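You operate a simulated robot arm through the tools that you are given. There is no shell and no other tool.

Carry out the task below with a simulated robot arm. There is one attempt and no reset: what you move stays moved.

JOB
Lay the shim that the gap screen names on the chip, then fit the black heat sink and two screws.
Fine: pink shim; heat sink down in its frame; then screw one home, then screw two; three and four stay free; no test run.

Only the result counts: the job must be done as asked and must still hold three seconds after the hand-in. Knocking over, shifting, dropping, spilling or breaking anything else fails it.

ROBOT AND FRAMES
A 6-joint arm with a four-finger gripper, fixed in place. Base frame: the origin is on the floor under the middle of its stand, x ahead of it, y to its left, z up; the work surface is at about z = 0.8. Readings come in m, degrees, newtons and seconds.
With the tool pointing down near the work surface it reaches from about 0.46 to 0.92 m from the base axis. Its first joint turns from -166.0 to 166.0 degrees. Payload 3.43 kg.
The tool frame sits at the grasp point between the pads (the TCP): z along the fingers, y along the line on which they close. The tips reach 0.03 m beyond it. The gripper opens to 0.12 m; its body begins 0.085 m behind the TCP.
Orientation is that of the tool frame in the base frame, as a unit quaternion [x, y, z, w]. With the fingers straight down and closing along the base's y, the tool's x points along the base's -x, its y along +y and its z along -z.

CONTROLS
- The arm moves only by the tool arm_command. Its argument "deltas" is a list of rows, each a list of 6 numbers: the shift along the tool's x, y, z in m, then the turn, a rotation vector about the tool's x, y, z in degrees. In form: [[x, y, z, rx, ry, rz], ...]. A call has 1 to 20 rows; each row shifts and turns the commanded pose from where the row before left it, along the tool's axes as they then stand. "grip" is the gripper command, from -1 (shut) to 1 (fully open), values between in proportion, set as the call begins (left out, the last holds). Rows are played at 5 a second. More than 0.05 m and 8.6 degrees between two rows, or a gripper value outside its range, and nothing of the call is played. Where a pose cannot be reached the arm comes as near as it can. A force on the tool above 90 N (or 10 N above the force at the start of the call, whichever is more), or a blocked arm, ends the call early, and 0.2 s more pass. The fingers move at their own pace (about 0.1362 m/s each) and stop on an object; they squeeze with about 28 N. The grip force told is the motor's: it shows also when the fingers shut on nothing. Time passes only in rows, and 0.2 s behind the last, so rows that do not move let the fingers close. The reply holds the time, the measured pose of the TCP, the force on the tool along the base axes, the opening and the grip force, in the units named above and with some noise, with the torque about the TCP (base axes, N m) and any sound that the robot's microphone picked up.
- Cameras (640 x 400 px; columns grow to the right, rows downward): "scene" is fixed at [0.0522, -0.4997, 1.4041]; the picture's right is [0.41, -0.91, 0.00], its down [-0.54, -0.24, -0.81] and it looks along [0.74, 0.33, -0.59] (base axes); focal length 321 px, centre (320, 200). "wrist" rides on the gripper at [0.071, -0.017, -0.121] in the tool frame; the picture's right is [0.23, 0.97, 0.00], its down [-0.81, 0.19, -0.55] and it looks along [-0.54, 0.13, 0.83] (tool axes); focal length 275 px, centre (320, 200). There is no depth. A picture from a camera that has moved, and an enlarged one, comes with that camera's place and axes in the base frame and with its lens.
- camera(camera): a new picture of that camera. The clock stands still meanwhile.
- slide_trunk(by): moves the trunk up (or, below 0, down) by that many m; the arm rides with it, the base frame stays. It gives what a move gives, with no picture.
- inspect(camera, box): a new picture of the part [left, top, right, bottom] of that camera's present view, enlarged. The clock stands still meanwhile.
- finish_job(): hands the job in; it is judged then, once.

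Nothing tells you positions but the pictures and the camera data. Unless the task says otherwise, let go and move clear before handing in.

The tools are called after "Emit:" as a command line: name --pt "numbers of a row" for each row, then --argument value for the rest, lists and objects as JSON in quotes. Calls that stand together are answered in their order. arm_command: Moves the arm, as the interface text tells. Its arguments: {"type":"object","properties":{"deltas":{"type":"array","items":{"type":"array","items":{"type":"number"}}},"grip":{"type":"number"}},"required":["deltas"]} The other tools are called the same way: slide_trunk (by) moves the trunk up or down; camera (camera) takes a picture; inspect (camera, box) takes an enlarged picture of a part of a camera's view; finish_job () hands the job in.

At the start:

```text
time_s: 0.0
ee_pos: [0.4311, -0.3184, 1.1433]
orientation: [0.0, 1.0, 0.0, 0.0]
ft_force: [0.0, -0.6, -0.2]
wrist_torque: [0.0, 0.0, -0.02]
grip_width: 0.1197
gripper_force: 0.1
trunk travel left (down, up): [-0.125, 0.415]
```

scene: 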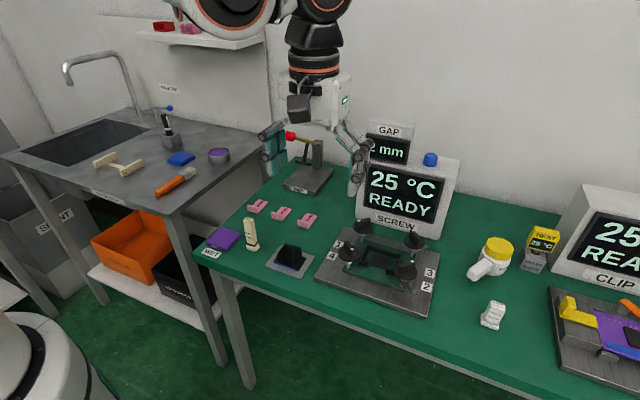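
wrist: 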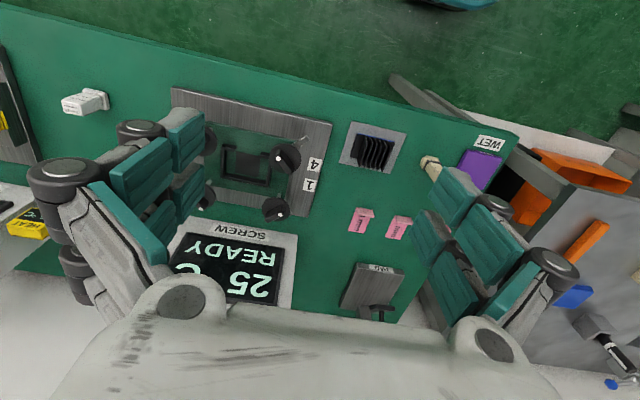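

I see the SCREW fixture with four black knobs, three pink shims, a black heat sink on a grey pad, and a gap screen reading something like "2 mm". I'll enlarge these areas before moving anything.

Emit:
inspect --camera "scene" --box '[350, 110, 470, 185]'

Emit:
inspect --camera "scene" --box '[230, 180, 340, 280]'

Emit:
inspect --camera "scene" --box '[310, 210, 450, 320]'

Emit:
inspect --camera "wrist" --box '[160, 80, 340, 230]'

Emit:
inspect --camera "wrist" --box '[320, 110, 460, 250]'

```text
5.33 times, centred on (410, 148) of scene
camera zoom: at [0.0522, -0.4997, 1.4041], right [0.41, -0.91, 0.0], down [-0.54, -0.24, -0.81], along [0.74, 0.33, -0.59], focal length 1712 px, centre (-160, 480)
```

zoom: 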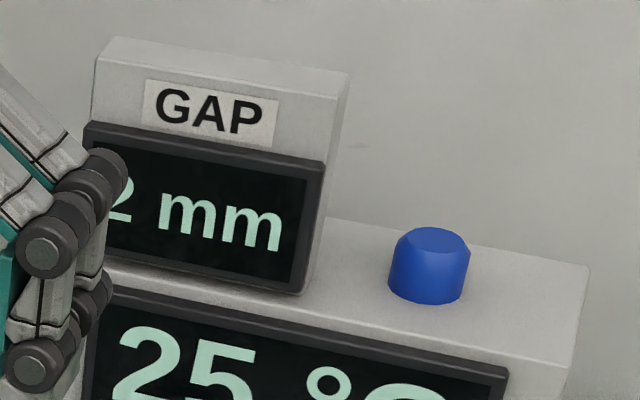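

```text
4.00 times, centred on (285, 230) of scene
camera zoom: at [0.0522, -0.4997, 1.4041], right [0.41, -0.91, 0.0], down [-0.54, -0.24, -0.81], along [0.74, 0.33, -0.59], focal length 1284 px, centre (460, 80)
```

zoom: 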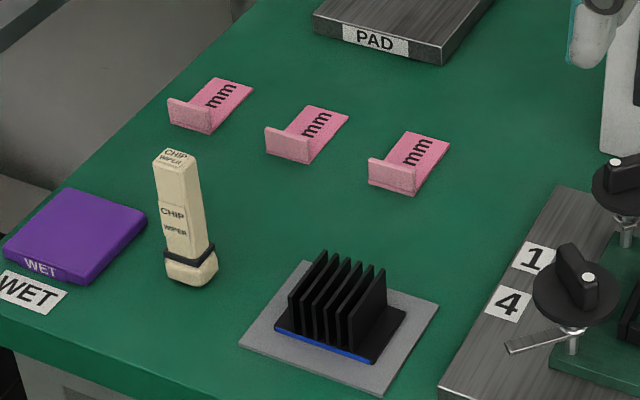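

```text
3.64 times, centred on (380, 265) of scene
camera zoom: at [0.0522, -0.4997, 1.4041], right [0.41, -0.91, 0.0], down [-0.54, -0.24, -0.81], along [0.74, 0.33, -0.59], focal length 1168 px, centre (102, -36)
```

zoom: 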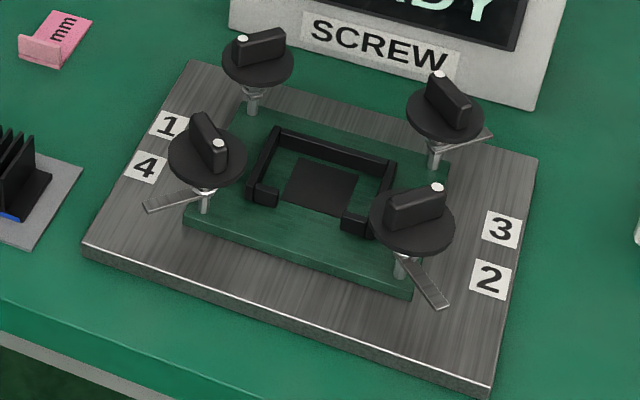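

```text
2.67 times, centred on (250, 155) of wrist
camera zoom: at [0.3608, -0.3359, 1.2632], right [-0.23, 0.97, 0.0], down [0.81, 0.19, 0.55], along [0.54, 0.13, -0.83], focal length 734 px, centre (507, 320)
```

zoom: 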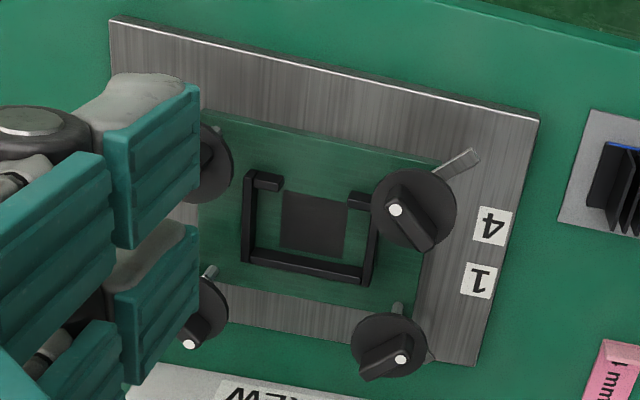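

```text
2.86 times, centred on (390, 180) of wrist
camera zoom: at [0.3608, -0.3359, 1.2632], right [-0.23, 0.97, 0.0], down [0.81, 0.19, 0.55], along [0.54, 0.13, -0.83], focal length 786 px, centre (120, 257)
```

zoom: 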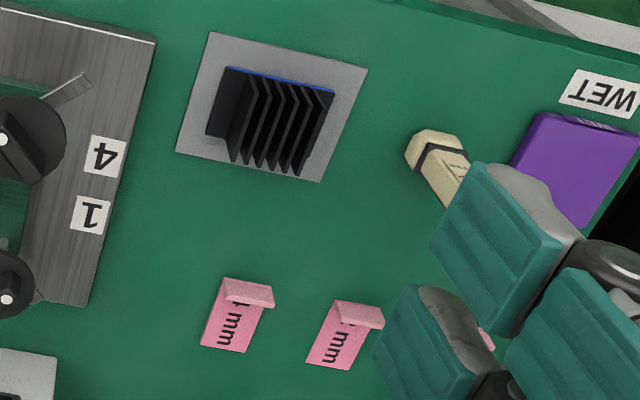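

The chip is near (0.60, -0.41), the heat sink near (0.54, -0.20), and the shims near x = 0.70 at y of about -0.17, -0.085 and 0.0. The fingers are hiding the gap number, so I'll move the arm left, over the shims, to read both the screen and the labels.

Emit:
arm_command --pt "-0.012 0.0333 0.022 0 0 0" --pt "-0.012 0.0333 0.022 0 0 0" --pt "-0.012 0.0333 0.022 0 0 0" --pt "-0.012 0.0333 0.022 0 0 0" --pt "-0.012 0.0333 0.022 0 0 0" --pt "-0.012 0.0333 0.022 0 0 0" --pt "0 0 0 0 0 0" --grip 1

```text
time_s: 1.6
ee_pos: [0.5031, -0.1184, 1.0116]
orientation: [0.0, 1.0, 0.0, 0.001]
ft_force: [-0.6, 0.7, 0.5]
wrist_torque: [-0.01, 0.02, 0.04]
grip_width: 0.1201
gripper_force: 0.0
trunk travel left (down, up): [-0.125, 0.415]
```

The arm should now be clear of the gap screen, with the wrist camera over the shims. I'll take both pictures.

Emit:
camera --camera "wrist"

Emit:
camera --camera "scene"

Emit:
inspect --camera "scene" --box '[350, 110, 470, 185]'

```text
taken
camera wrist: at [0.4327, -0.1348, 1.1308], right [-0.23, 0.97, 0.0], down [0.81, 0.19, 0.55], along [0.54, 0.13, -0.83], focal length 275 px, centre (320, 200)
```

wrist: 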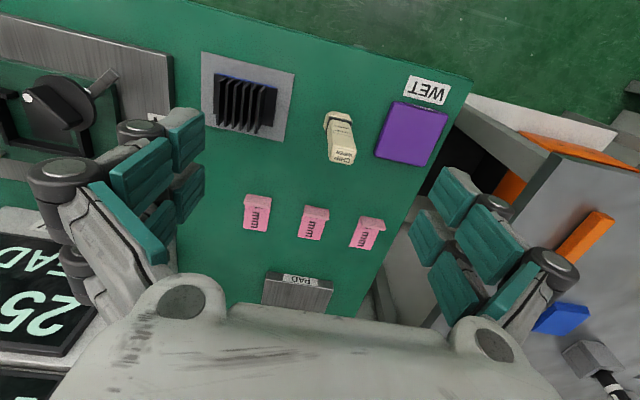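

```text
taken
```

scene: 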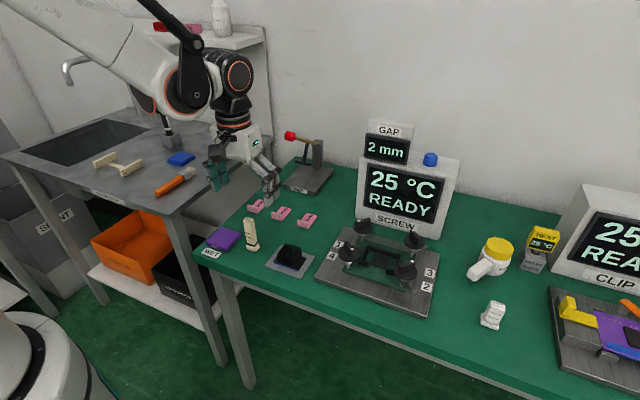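

```text
5.33 times, centred on (410, 148) of scene
camera zoom: at [0.0522, -0.4997, 1.4041], right [0.41, -0.91, 0.0], down [-0.54, -0.24, -0.81], along [0.74, 0.33, -0.59], focal length 1712 px, centre (-160, 480)
```

zoom: 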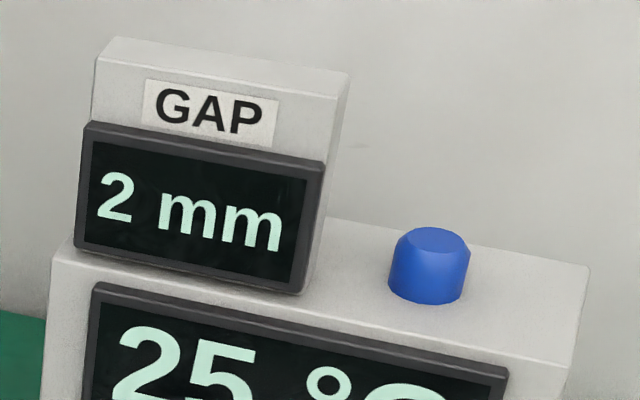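

The gap screen reads 2 mm. Next I'll read the shim labels and look closely at the heat sink.

Emit:
inspect --camera "wrist" --box '[230, 180, 400, 260]'

Emit:
inspect --camera "wrist" --box '[190, 40, 310, 150]'

Emit:
inspect --camera "scene" --box '[240, 190, 330, 235]'

```text
3.76 times, centred on (315, 220) of wrist
camera zoom: at [0.4327, -0.1348, 1.1308], right [-0.23, 0.97, 0.0], down [0.81, 0.19, 0.55], along [0.54, 0.13, -0.83], focal length 1036 px, centre (339, 125)
```

zoom: 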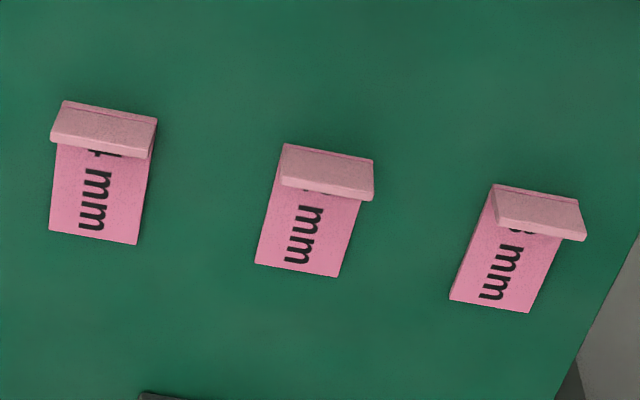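

```text
3.64 times, centred on (250, 95) of wrist
camera zoom: at [0.4327, -0.1348, 1.1308], right [-0.23, 0.97, 0.0], down [0.81, 0.19, 0.55], along [0.54, 0.13, -0.83], focal length 1001 px, centre (574, 582)
```

zoom: 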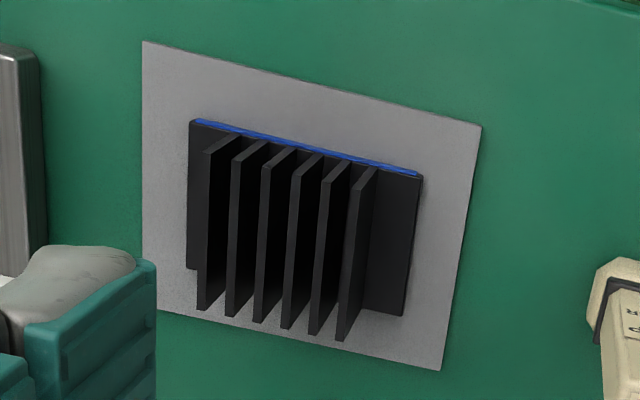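

```text
7.11 times, centred on (285, 212) of scene
camera zoom: at [0.0522, -0.4997, 1.4041], right [0.41, -0.91, 0.0], down [-0.54, -0.24, -0.81], along [0.74, 0.33, -0.59], focal length 2283 px, centre (569, 111)
```

zoom: 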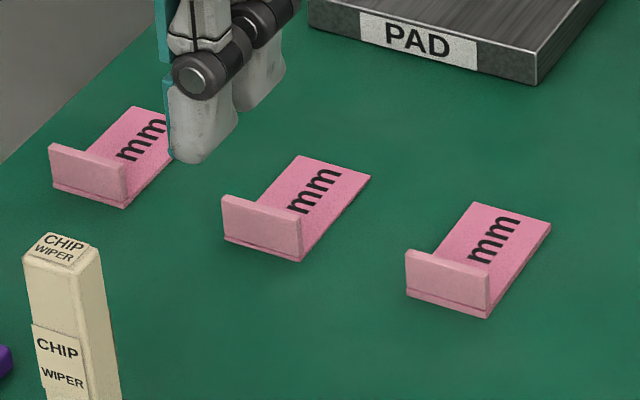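

The gap is 2 mm, but each shim's upright tab hides its digit from this side. I'll raise the camera and move it forward over the shims to look straight down, keeping well above the PAD lever.

Emit:
arm_command --pt "0 0 -0.045 0 0 0" --pt "0 0 -0.045 0 0 0" --pt "-0.04 0 -0.01 0 0 0" --pt "-0.04 0 0 0 0 0" --pt "-0.04 0 0 0 0 0" --pt "-0.04 0 0 0 0 0" --pt "-0.04 0 0 0 0 0" --pt "-0.04 0 0 0 0 0" --pt "-0.03 0 0 0 0 0" --pt "0 0 0 0 0 0"

Emit:
camera --camera "wrist"

Emit:
inspect --camera "wrist" --box '[200, 0, 440, 120]'

```text
time_s: 3.8
ee_pos: [0.773, -0.118, 1.1098]
orientation: [0.001, 1.0, 0.0, 0.0]
ft_force: [0.6, -0.1, 0.0]
wrist_torque: [0.02, 0.02, 0.0]
grip_width: 0.1201
gripper_force: 0.1
trunk travel left (down, up): [-0.125, 0.415]
```

```text
taken
camera wrist: at [0.7029, -0.136, 1.23], right [-0.23, 0.97, 0.0], down [0.81, 0.19, 0.55], along [0.54, 0.13, -0.83], focal length 275 px, centre (320, 200)
```

wrist: 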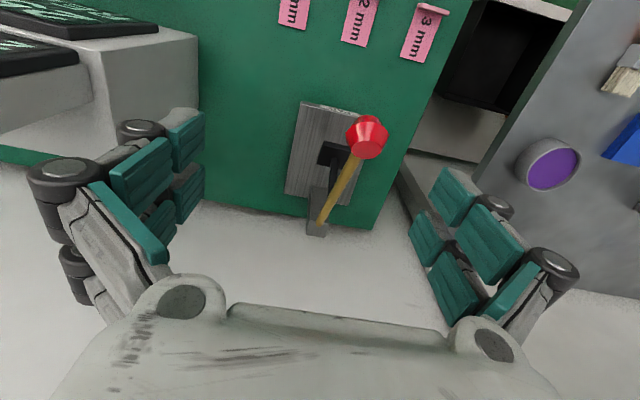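

```text
2.67 times, centred on (320, 60) of wrist
camera zoom: at [0.7029, -0.136, 1.23], right [-0.23, 0.97, 0.0], down [0.81, 0.19, 0.55], along [0.54, 0.13, -0.83], focal length 734 px, centre (320, 573)
```

zoom: 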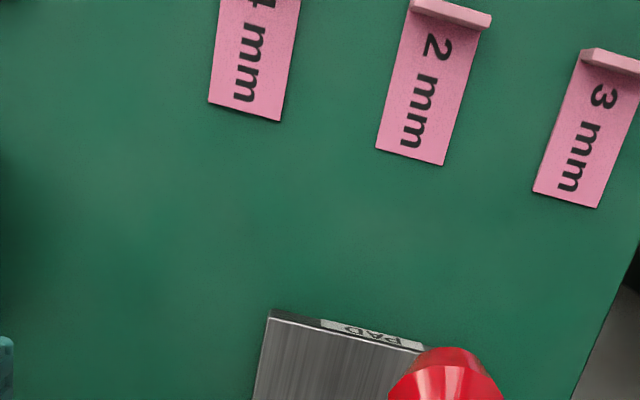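

The middle shim, at about (0.69, -0.085), is the 2 mm one. Before grasping I want the finger geometry, plus a closer look at the chip frame and screws from above.

Emit:
inspect --camera "wrist" --box '[0, 80, 240, 340]'

Emit:
inspect --camera "wrist" --box '[380, 140, 600, 380]'

Emit:
inspect --camera "scene" --box '[200, 60, 320, 200]'

Emit:
inspect --camera "scene" --box '[310, 190, 450, 320]'

```text
1.54 times, centred on (120, 210) of wrist
camera zoom: at [0.7029, -0.136, 1.23], right [-0.23, 0.97, 0.0], down [0.81, 0.19, 0.55], along [0.54, 0.13, -0.83], focal length 424 px, centre (628, 185)
```

zoom: 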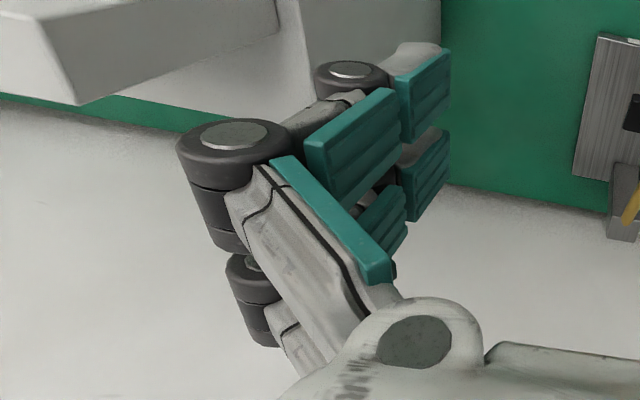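

```text
1.67 times, centred on (490, 260) of wrist
camera zoom: at [0.7029, -0.136, 1.23], right [-0.23, 0.97, 0.0], down [0.81, 0.19, 0.55], along [0.54, 0.13, -0.83], focal length 459 px, centre (37, 100)
```

zoom: 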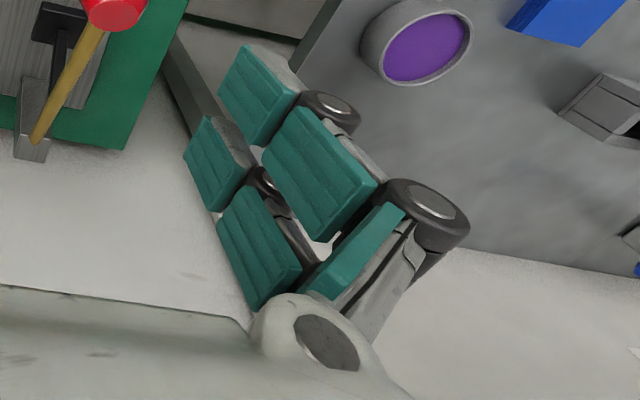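

```text
2.86 times, centred on (260, 130) of scene
camera zoom: at [0.0522, -0.4997, 1.4041], right [0.41, -0.91, 0.0], down [-0.54, -0.24, -0.81], along [0.74, 0.33, -0.59], focal length 917 px, centre (491, 400)
```

zoom: 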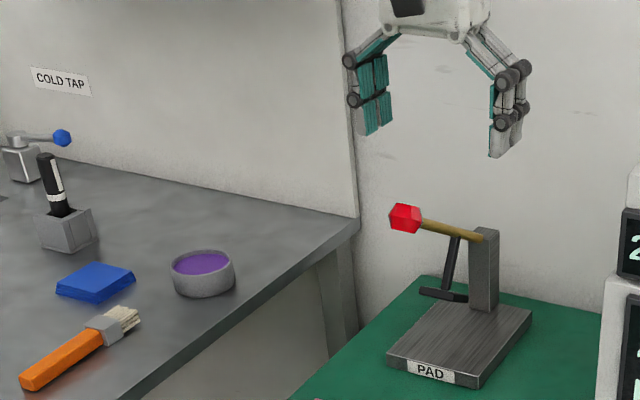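

```text
3.08 times, centred on (380, 255) of scene
camera zoom: at [0.0522, -0.4997, 1.4041], right [0.41, -0.91, 0.0], down [-0.54, -0.24, -0.81], along [0.74, 0.33, -0.59], focal length 988 px, centre (135, 31)
```

zoom: 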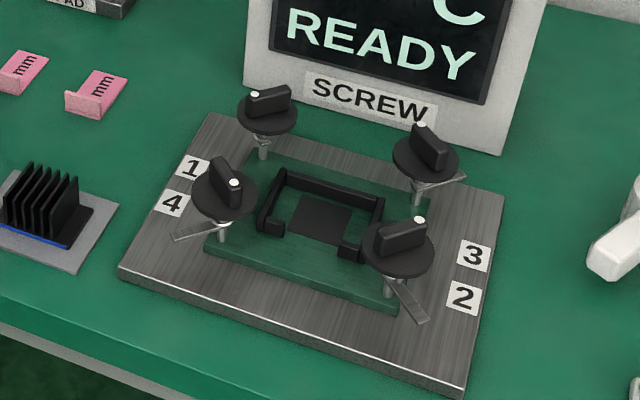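

I'll move back over the free middle of the table and test-close the fingers in the air to see how far the tips drop as they close. After that I'll take a close look at the fixture.

Emit:
arm_command --pt "0.045 0 0 0 0 0" --pt "0.045 0 0 0 0 0" --pt "0.045 0 0 0 0 0" --pt "0.045 0 0 0 0 0" --pt "0.045 0 0 0 0 0" --pt "0 -0.04 0 0 0 0" --pt "0 -0.04 0 0 0 0" --pt "0 -0.04 0 0 0 0" --pt "0 0 0 0 0 0" --grip -0.4

Emit:
camera --camera "scene"

Emit:
camera --camera "wrist"

```text
time_s: 5.8
ee_pos: [0.5493, -0.2398, 1.1113]
orientation: [-0.001, 1.0, 0.0, 0.0]
ft_force: [0.1, -0.2, 0.1]
wrist_torque: [0.05, 0.02, -0.03]
grip_width: 0.0362
gripper_force: 0.2
trunk travel left (down, up): [-0.125, 0.415]
```

```text
taken
```

scene: 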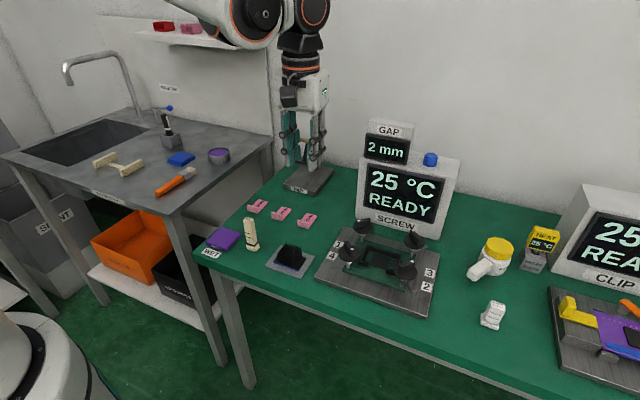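

```text
taken
camera wrist: at [0.4775, -0.2564, 1.2308], right [-0.23, 0.97, 0.0], down [0.81, 0.19, 0.55], along [0.54, 0.13, -0.83], focal length 275 px, centre (320, 200)
```

wrist: 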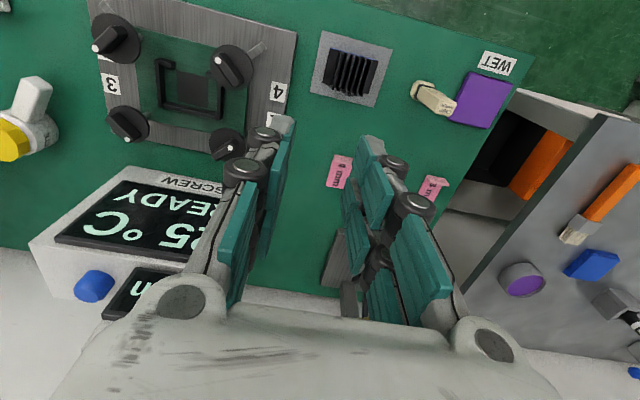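

Emit:
inspect --camera "scene" --box '[260, 80, 350, 190]'

Emit:
inspect --camera "wrist" --box '[60, 0, 320, 170]'

Emit:
inspect --camera "wrist" --box '[210, 90, 460, 320]'

```text
3.64 times, centred on (305, 135) of scene
camera zoom: at [0.0522, -0.4997, 1.4041], right [0.41, -0.91, 0.0], down [-0.54, -0.24, -0.81], along [0.74, 0.33, -0.59], focal length 1168 px, centre (374, 436)
```

zoom: 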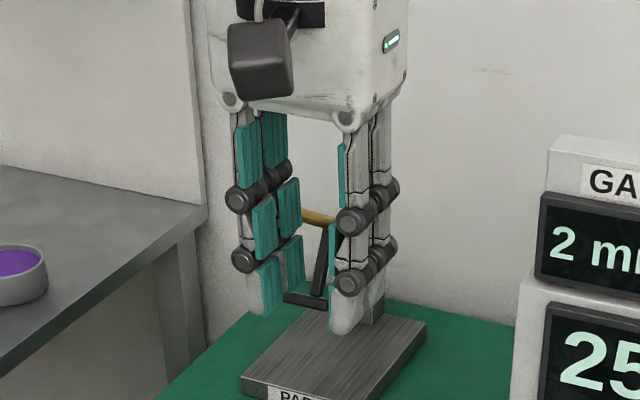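

```text
2.35 times, centred on (190, 85) of wrist
camera zoom: at [0.4775, -0.2564, 1.2308], right [-0.23, 0.97, 0.0], down [0.81, 0.19, 0.55], along [0.54, 0.13, -0.83], focal length 648 px, centre (626, 471)
```

zoom: 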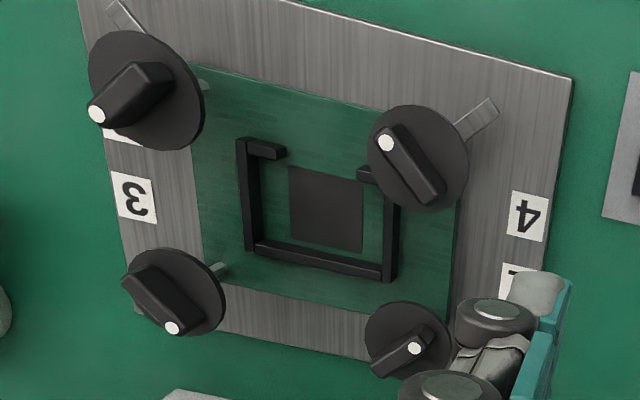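

```text
1.74 times, centred on (335, 205) of wrist
camera zoom: at [0.4775, -0.2564, 1.2308], right [-0.23, 0.97, 0.0], down [0.81, 0.19, 0.55], along [0.54, 0.13, -0.83], focal length 479 px, centre (294, 191)
```

zoom: 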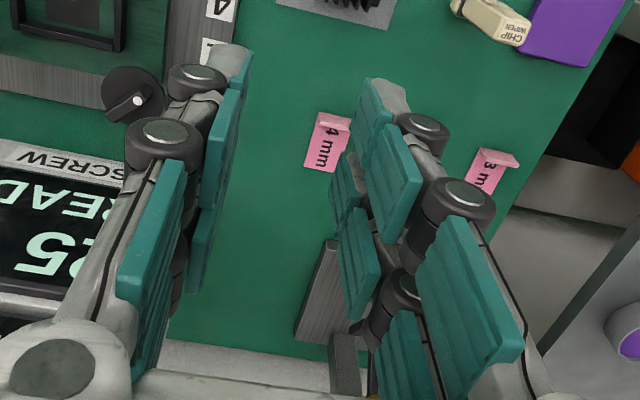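

Now I've read all three: 4 mm at y = -0.17, 2 mm at y = -0.085 and 3 mm at y = 0, so the middle one is right. The knobs are about 5 cm across at z of about 0.87, at (0.55 / 0.65, -0.347 / -0.476). I'll move over the fixture with the gripper open for a close look.

Emit:
arm_command --pt "0.0056 -0.0366 0.0262 0 0 0" --pt "0.0056 -0.0366 0.0262 0 0 0" --pt "0.0056 -0.0366 0.0262 0 0 0" --pt "0.0056 -0.0366 0.0262 0 0 0" --pt "0.0056 -0.0366 0.0262 0 0 0" --pt "0 0 0 0 0 0" --grip 1

Emit:
camera --camera "wrist"

Emit:
inspect --camera "wrist" --box '[210, 110, 430, 260]'

Emit:
inspect --camera "scene" --box '[325, 215, 445, 300]'

```text
time_s: 7.2
ee_pos: [0.5234, -0.4236, 0.978]
orientation: [-0.001, 1.0, 0.0, -0.001]
ft_force: [-0.1, -0.7, -0.2]
wrist_torque: [0.02, -0.01, 0.03]
grip_width: 0.1201
gripper_force: 0.1
trunk travel left (down, up): [-0.125, 0.415]
```

```text
taken
camera wrist: at [0.4523, -0.4407, 1.0979], right [-0.23, 0.97, 0.0], down [0.81, 0.19, 0.55], along [0.54, 0.13, -0.83], focal length 275 px, centre (320, 200)
```

wrist: 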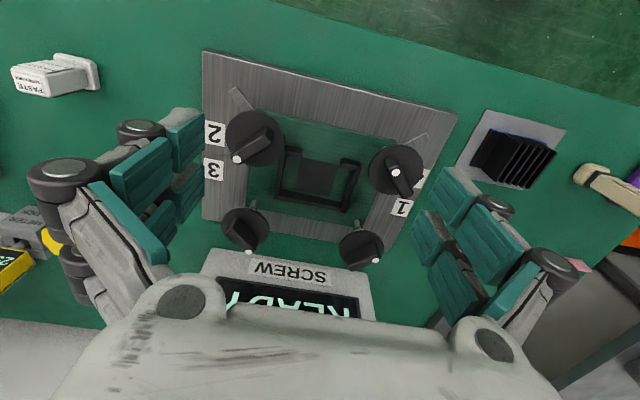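

```text
2.67 times, centred on (320, 185) of wrist
camera zoom: at [0.4523, -0.4407, 1.0979], right [-0.23, 0.97, 0.0], down [0.81, 0.19, 0.55], along [0.54, 0.13, -0.83], focal length 734 px, centre (320, 240)
```

zoom: 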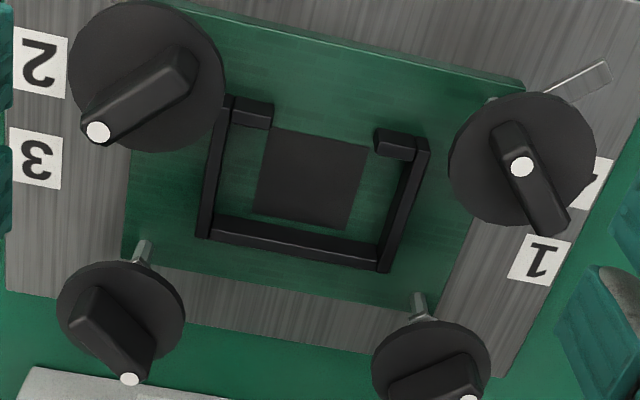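

```text
4.71 times, centred on (385, 258) of scene
camera zoom: at [0.0522, -0.4997, 1.4041], right [0.41, -0.91, 0.0], down [-0.54, -0.24, -0.81], along [0.74, 0.33, -0.59], focal length 1511 px, centre (14, -71)
```

zoom: 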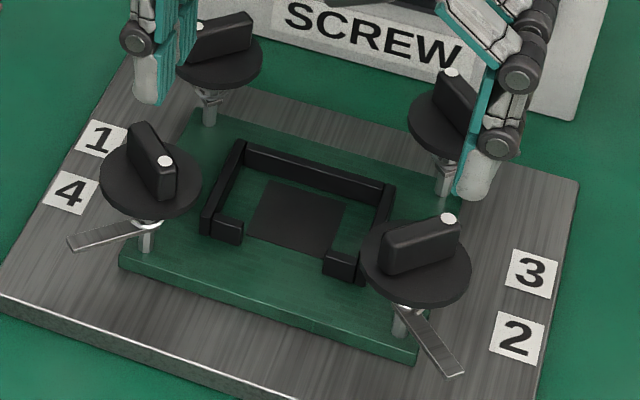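

Labels 1 and 3 sit beside the far knobs, 4 and 2 beside the near ones, so screw one is at (0.651, -0.347) and screw two at (0.551, -0.476), diagonally opposite. I'll enlarge the frame and knobs further to get exact dimensions.

Emit:
inspect --camera "wrist" --box '[265, 135, 375, 220]'

Emit:
inspect --camera "wrist" --box '[330, 215, 400, 275]'

Emit:
inspect --camera "wrist" --box '[210, 80, 300, 170]'

Emit:
inspect --camera "scene" --box '[340, 210, 400, 255]'

Emit:
inspect --camera "scene" --box '[380, 245, 440, 300]'

```text
4.71 times, centred on (320, 178) of wrist
camera zoom: at [0.4523, -0.4407, 1.0979], right [-0.23, 0.97, 0.0], down [0.81, 0.19, 0.55], along [0.54, 0.13, -0.83], focal length 1295 px, centre (320, 306)
```

zoom: 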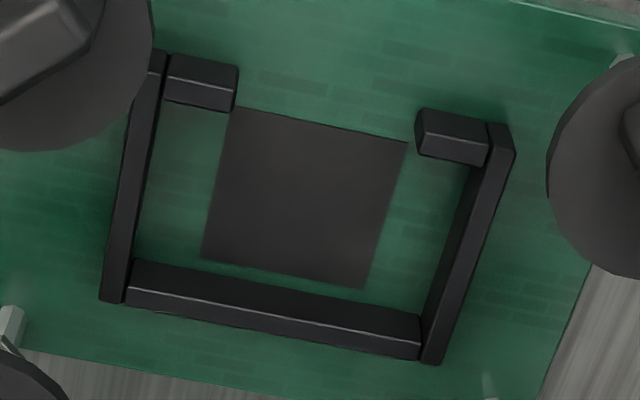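

```text
6.67 times, centred on (365, 245) of wrist
camera zoom: at [0.4523, -0.4407, 1.0979], right [-0.23, 0.97, 0.0], down [0.81, 0.19, 0.55], along [0.54, 0.13, -0.83], focal length 1835 px, centre (20, -100)
```

zoom: 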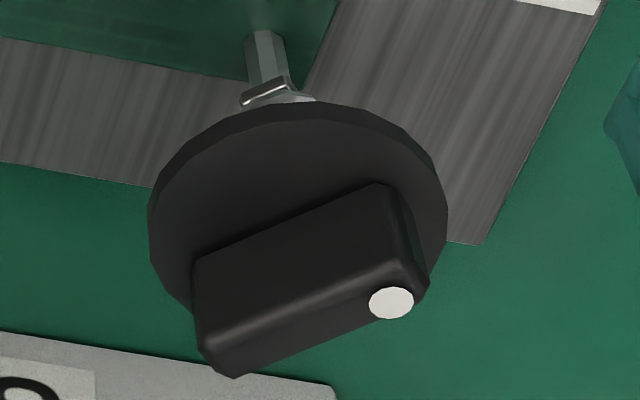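

```text
4.44 times, centred on (255, 125) of wrist
camera zoom: at [0.4523, -0.4407, 1.0979], right [-0.23, 0.97, 0.0], down [0.81, 0.19, 0.55], along [0.54, 0.13, -0.83], focal length 1224 px, centre (609, 533)
```

zoom: 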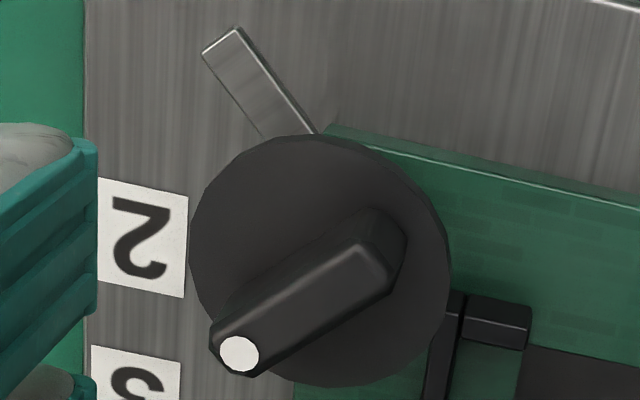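

```text
8.89 times, centred on (370, 232) of scene
camera zoom: at [0.0522, -0.4997, 1.4041], right [0.41, -0.91, 0.0], down [-0.54, -0.24, -0.81], along [0.74, 0.33, -0.59], focal length 2854 px, centre (-124, -89)
```

zoom: 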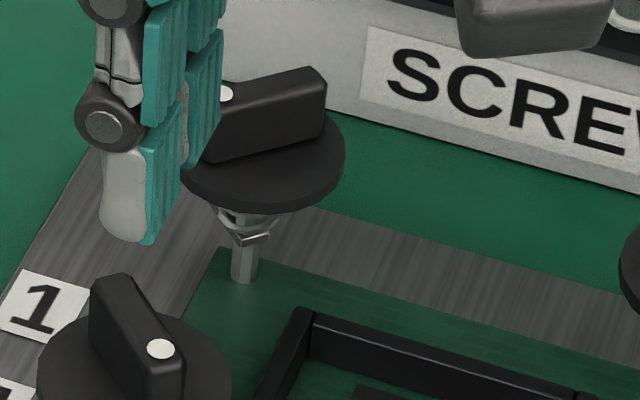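

```text
7.27 times, centred on (410, 272) of scene
camera zoom: at [0.0522, -0.4997, 1.4041], right [0.41, -0.91, 0.0], down [-0.54, -0.24, -0.81], along [0.74, 0.33, -0.59], focal length 2335 px, centre (-334, -327)
```

zoom: 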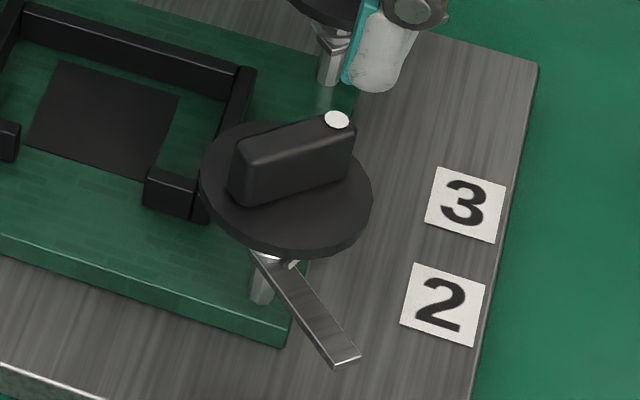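

I now have the frame dimensions. The opening runs y = -0.431 to -0.3885, the inside is about x 0.579-0.630 and y -0.447 to -0.372, the frame top is about 0.831 and the chip top about 0.822. The shim tab must point toward -x through that opening. I'll go over to the 2 mm shim and turn the tool 90° so the pads pinch the thin tab along x, well clear of the knobs later.

Emit:
arm_command --pt "0 0 -0.045 0 0 0" --pt "0 0 -0.045 0 0 0" --pt "-0.011 0.0484 0 0 0 0" --pt "-0.011 0.0484 0 0 0 0" --pt "-0.011 0.0484 0 0 0 0" --pt "-0.011 0.0484 0 0 0 0" --pt "-0.011 0.0484 0 0 0 0" --pt "-0.011 0.0484 0 0 0 0" --pt "-0.011 0.0484 0 0 0 0" --pt "0 0 0 0 0 8.1818" --pt "0 0 0 0 0 8.1818" --pt "0 0 0 0 0 8.1818" --pt "0 0 0 0 0 8.1818" --pt "0 0 0 0 0 8.1818" --pt "0 0 0 0 0 8.1818" --pt "0 0 0 0 0 8.1818" --pt "0 0 0 0 0 8.1818" --pt "0 0 0 0 0 8.1818" --pt "0 0 0 0 0 8.1818" --pt "0 0 0 0 0 8.1818"

Emit:
camera --camera "wrist"

Emit:
camera --camera "scene"

```text
time_s: 11.4
ee_pos: [0.5986, -0.0824, 1.0709]
orientation: [0.708, 0.707, 0.001, -0.001]
ft_force: [0.5, -0.3, -0.1]
wrist_torque: [0.0, 0.02, -0.01]
grip_width: 0.1198
gripper_force: 0.0
trunk travel left (down, up): [-0.125, 0.415]
```

```text
taken
camera wrist: at [0.5814, -0.0117, 1.19], right [0.97, 0.23, 0.0], down [0.19, -0.81, 0.55], along [0.13, -0.54, -0.83], focal length 275 px, centre (320, 200)
```

wrist: 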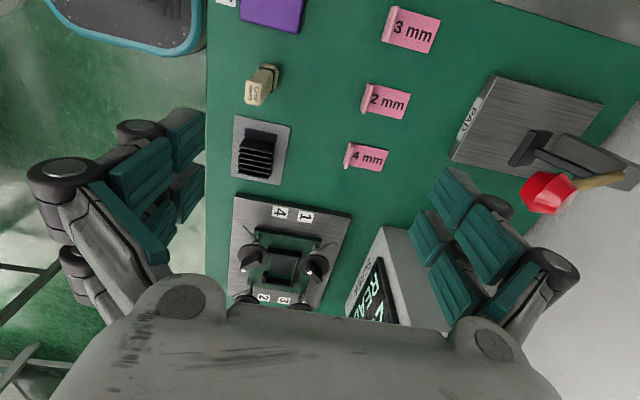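

```text
taken
```

scene: 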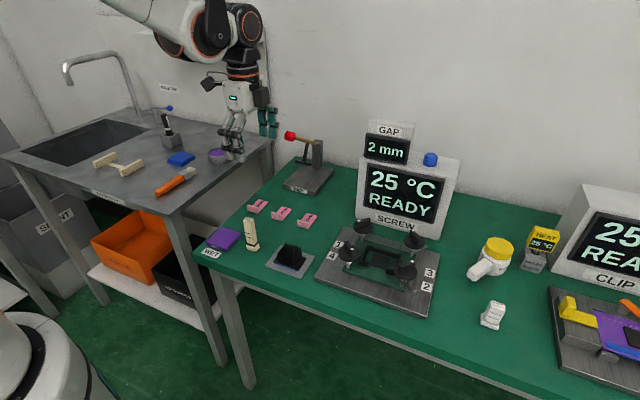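

The tool turned cleanly, and the labels confirm the middle shim is the 2 mm one. I'll enlarge it to refine its position and tab height.

Emit:
inspect --camera "wrist" --box '[340, 70, 430, 130]'

Emit:
inspect --camera "wrist" --box '[225, 110, 305, 190]'

```text
6.67 times, centred on (385, 100) of wrist
camera zoom: at [0.5814, -0.0117, 1.19], right [0.97, 0.23, 0.0], down [0.19, -0.81, 0.55], along [0.13, -0.54, -0.83], focal length 1835 px, centre (-113, 867)
```

zoom: 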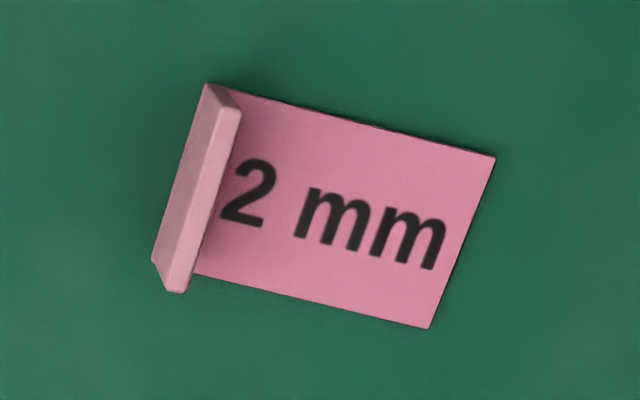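

```text
5.00 times, centred on (265, 150) of wrist
camera zoom: at [0.5814, -0.0117, 1.19], right [0.97, 0.23, 0.0], down [0.19, -0.81, 0.55], along [0.13, -0.54, -0.83], focal length 1376 px, centre (595, 450)
```

zoom: 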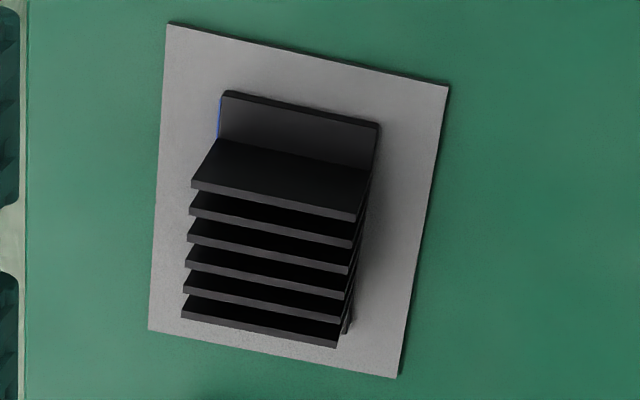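

The tab is about 4 mm thick at x of about 0.660-0.664, spans y -0.103 to -0.068, and tops out near z = 0.824. I'll part-close the fingers to keep clear of the PAD lever, move above the tab and come down to z = 0.90 to check alignment.

Emit:
arm_command --pt "0 0 0 0 0 0" --pt "0 0 0 0 0 0" --pt "-0.0015 0.0317 0 0 0 0" --pt "-0.0015 0.0317 0 0 0 0" --pt "0 0 0.0427 0 0 0" --pt "0 0 0.0427 0 0 0" --pt "0 0 0.0427 0 0 0" --pt "0 0 0.0427 0 0 0" --pt "0 0 0 0 0 0" --grip -0.167

Emit:
camera --camera "wrist"

Emit:
inspect --camera "scene" --box '[220, 100, 340, 230]'

```text
time_s: 13.4
ee_pos: [0.6607, -0.0857, 0.8968]
orientation: [0.706, 0.708, -0.001, 0.0]
ft_force: [0.3, -0.1, -1.0]
wrist_torque: [0.02, 0.01, 0.01]
grip_width: 0.0499
gripper_force: 0.1
trunk travel left (down, up): [-0.125, 0.415]
```

```text
taken
camera wrist: at [0.644, -0.0142, 1.0184], right [0.97, 0.23, 0.0], down [0.19, -0.81, 0.55], along [0.13, -0.54, -0.83], focal length 275 px, centre (320, 200)
```

wrist: 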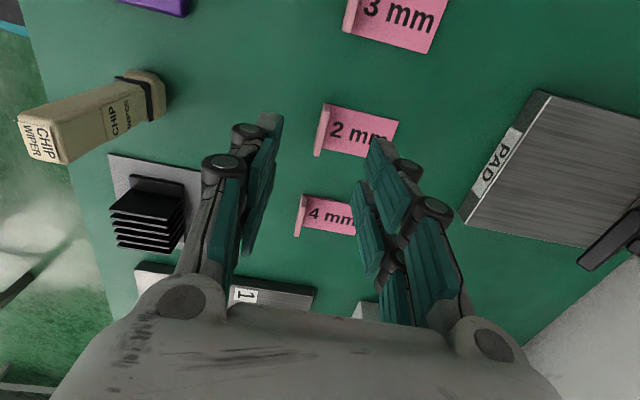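

```text
3.08 times, centred on (280, 165) of scene
camera zoom: at [0.0522, -0.4997, 1.4041], right [0.41, -0.91, 0.0], down [-0.54, -0.24, -0.81], along [0.74, 0.33, -0.59], focal length 988 px, centre (443, 308)
```

zoom: 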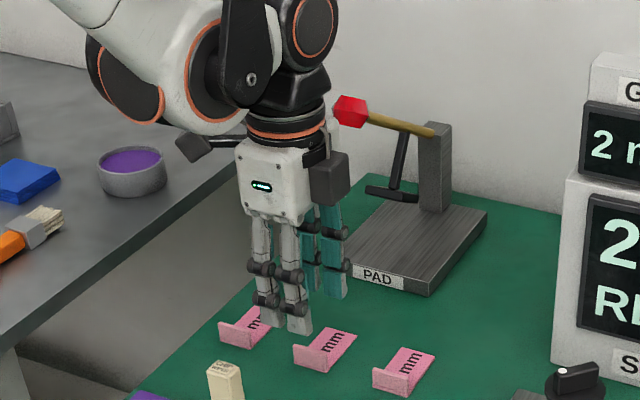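

The fingers straddle the tab line and nothing is touching. I'll enlarge the tab from this closer view before the final descent.

Emit:
inspect --camera "wrist" --box '[290, 85, 410, 175]'

Emit:
inspect --camera "scene" --box '[260, 170, 320, 235]'

```text
4.44 times, centred on (350, 130) of wrist
camera zoom: at [0.644, -0.0142, 1.0184], right [0.97, 0.23, 0.0], down [0.19, -0.81, 0.55], along [0.13, -0.54, -0.83], focal length 1224 px, centre (187, 511)
```

zoom: 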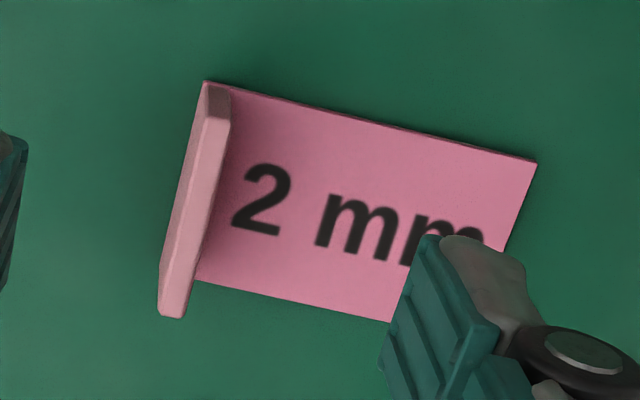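

```text
6.15 times, centred on (290, 202) of scene
camera zoom: at [0.0522, -0.4997, 1.4041], right [0.41, -0.91, 0.0], down [-0.54, -0.24, -0.81], along [0.74, 0.33, -0.59], focal length 1976 px, centre (505, 185)
```

zoom: 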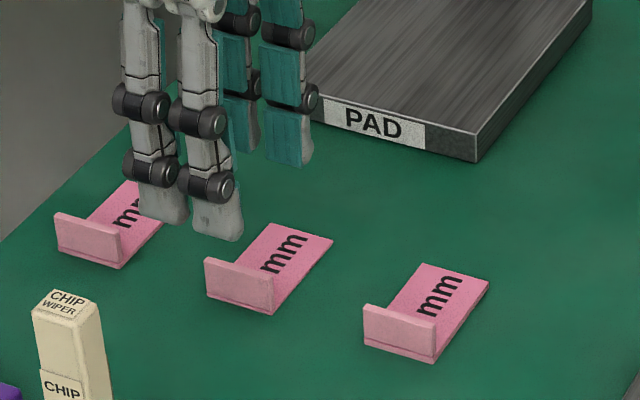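

The tab is centred at x of about 0.662 and its top is at about 0.821. I'll descend to a TCP height of about 0.842 with the tips around the upper half of the tab, then close.

Emit:
arm_command --pt "0 0.001 0.028 0 0 0" --pt "0 0 0.028 0 0 0" --pt "0 0 0 0 0 0"

Emit:
inspect --camera "scene" --box '[250, 170, 330, 235]'

Emit:
camera --camera "wrist"

```text
time_s: 14.2
ee_pos: [0.6614, -0.0845, 0.8425]
orientation: [0.706, 0.708, -0.001, 0.0]
ft_force: [-0.4, -0.2, -0.1]
wrist_torque: [0.05, 0.05, -0.02]
grip_width: 0.05
gripper_force: 0.1
trunk travel left (down, up): [-0.125, 0.415]
```

```text
6.15 times, centred on (290, 202) of scene
camera zoom: at [0.0522, -0.4997, 1.4041], right [0.41, -0.91, 0.0], down [-0.54, -0.24, -0.81], along [0.74, 0.33, -0.59], focal length 1976 px, centre (505, 185)
```

zoom: 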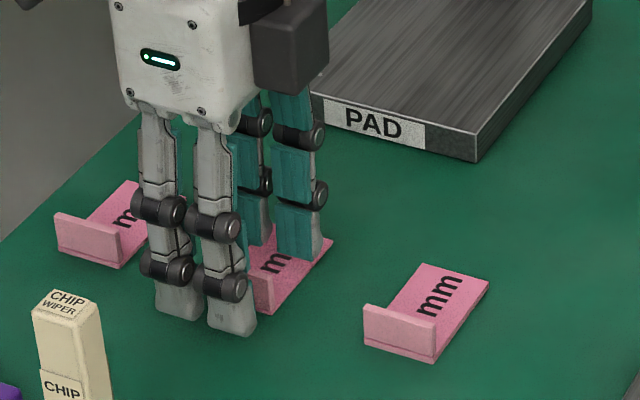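

```text
taken
camera wrist: at [0.6456, -0.0149, 0.9625], right [0.97, 0.23, 0.0], down [0.19, -0.81, 0.55], along [0.13, -0.54, -0.83], focal length 275 px, centre (320, 200)
```

wrist: 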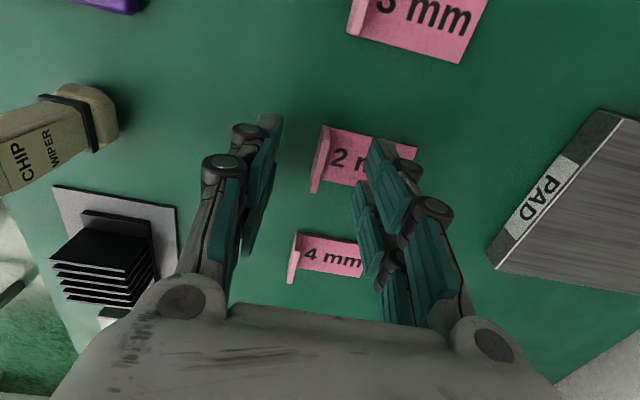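

The fingers straddle the tab and I read no contact force, so I'll close on it.

Emit:
arm_command --pt "0 0 0 0 0 0" --pt "0 0 0 0 0 0" --pt "0 0 0 0 0 0" --grip -1

Emit:
inspect --camera "scene" --box '[250, 170, 330, 235]'

Emit:
inspect --camera "wrist" --box '[240, 90, 440, 260]'

```text
time_s: 15.0
ee_pos: [0.6623, -0.0858, 0.8433]
orientation: [0.706, 0.708, 0.0, 0.001]
ft_force: [0.4, -0.7, -1.1]
wrist_torque: [0.04, 0.02, -0.01]
grip_width: 0.0056
gripper_force: 28.3
trunk travel left (down, up): [-0.125, 0.415]
```

```text
6.15 times, centred on (290, 202) of scene
camera zoom: at [0.0522, -0.4997, 1.4041], right [0.41, -0.91, 0.0], down [-0.54, -0.24, -0.81], along [0.74, 0.33, -0.59], focal length 1976 px, centre (505, 185)
```

zoom: 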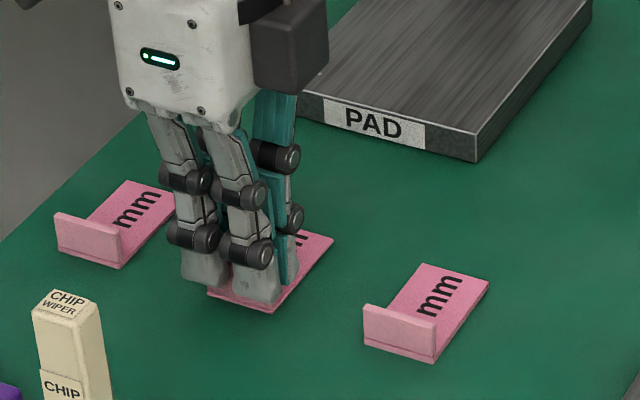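

```text
2.35 times, centred on (340, 175) of wrist
camera zoom: at [0.6455, -0.0148, 0.9628], right [0.97, 0.23, 0.0], down [0.19, -0.81, 0.55], along [0.13, -0.54, -0.83], focal length 648 px, centre (273, 259)
```

zoom: 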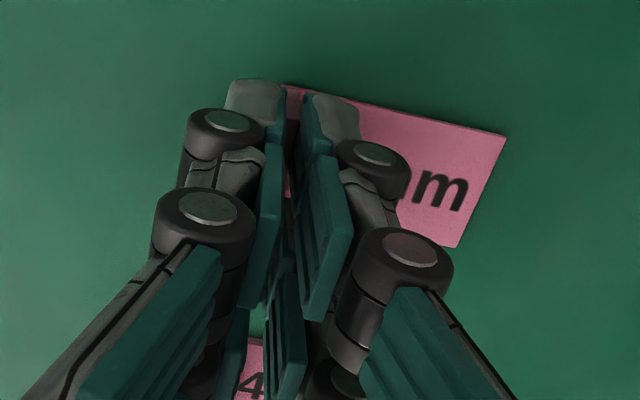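

The tab is gripped (opening 5.6 mm), but the tips look only about 8 mm above the shim's underside, and the frame walls stand about 9 mm above the chip. I'll regrip about 4 mm higher so the tips clear the frame.

Emit:
arm_command --pt "0 0 0 0 0 0" --pt "0 0 -0.002 0 0 0" --pt "0 0 -0.002 0 0 0" --pt "0 0 0 0 0 0" --grip -0.7

Emit:
arm_command --pt "0 0 0 0 0 0" --pt "0 0 0 0 0 0" --pt "0 0 0 0 0 0" --grip -1

Emit:
inspect --camera "scene" --box '[250, 170, 330, 235]'

```text
time_s: 16.0
ee_pos: [0.6626, -0.0857, 0.848]
orientation: [0.706, 0.708, 0.0, 0.0]
ft_force: [-0.6, 0.4, 0.1]
wrist_torque: [0.0, 0.02, 0.0]
grip_width: 0.0182
gripper_force: 0.1
trunk travel left (down, up): [-0.125, 0.415]
```

```text
time_s: 16.8
ee_pos: [0.6619, -0.0852, 0.8484]
orientation: [0.706, 0.708, 0.0, 0.0]
ft_force: [0.3, 0.7, 8.4]
wrist_torque: [0.02, 0.01, 0.01]
grip_width: 0.0063
gripper_force: 28.5
trunk travel left (down, up): [-0.125, 0.415]
```

```text
6.15 times, centred on (290, 202) of scene
camera zoom: at [0.0522, -0.4997, 1.4041], right [0.41, -0.91, 0.0], down [-0.54, -0.24, -0.81], along [0.74, 0.33, -0.59], focal length 1976 px, centre (505, 185)
```

zoom: 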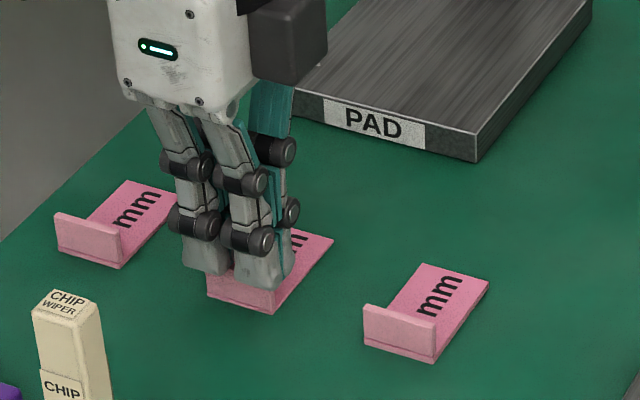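

The tips now hold the upper half of the tab. I'll lift and check that the shim hangs level.

Emit:
arm_command --pt "0 0 -0.01 0 0 0" --pt "0 0 -0.02 0 0 0" --pt "0 0 -0.035 0 0 0" --pt "0 0 -0.035 0 0 0" --pt "0 0 0 0 0 0"

Emit:
inspect --camera "scene" --box '[240, 120, 320, 225]'

Emit:
camera --camera "wrist"

```text
time_s: 18.0
ee_pos: [0.661, -0.0855, 0.9478]
orientation: [0.707, 0.708, 0.0, 0.0]
ft_force: [-0.3, -0.2, 0.3]
wrist_torque: [0.02, -0.01, 0.03]
grip_width: 0.0002
gripper_force: 27.7
trunk travel left (down, up): [-0.125, 0.415]
```

```text
3.81 times, centred on (280, 172) of scene
camera zoom: at [0.0522, -0.4997, 1.4041], right [0.41, -0.91, 0.0], down [-0.54, -0.24, -0.81], along [0.74, 0.33, -0.59], focal length 1223 px, centre (472, 305)
```

zoom: 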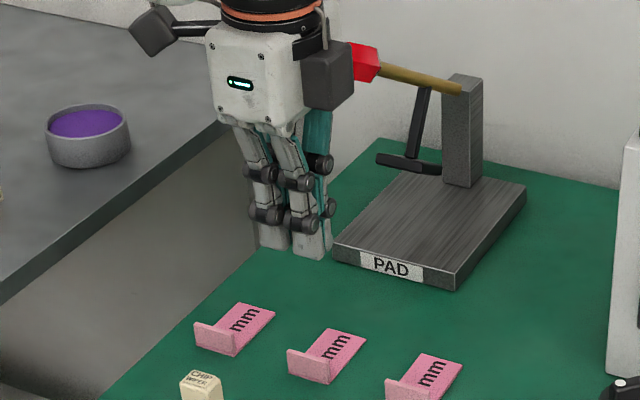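

```text
taken
camera wrist: at [0.6443, -0.0146, 1.0679], right [0.97, 0.23, 0.0], down [0.19, -0.81, 0.55], along [0.13, -0.54, -0.83], focal length 275 px, centre (320, 200)
```

wrist: 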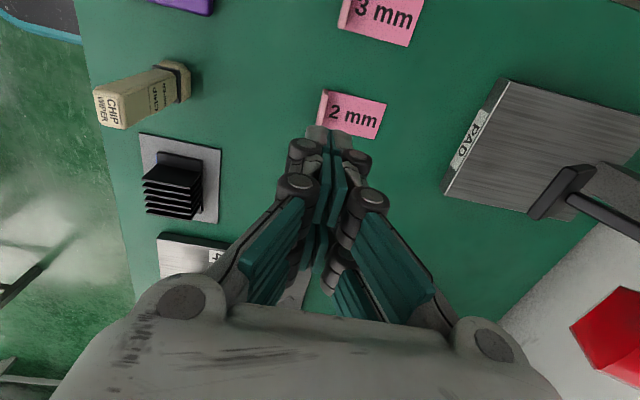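

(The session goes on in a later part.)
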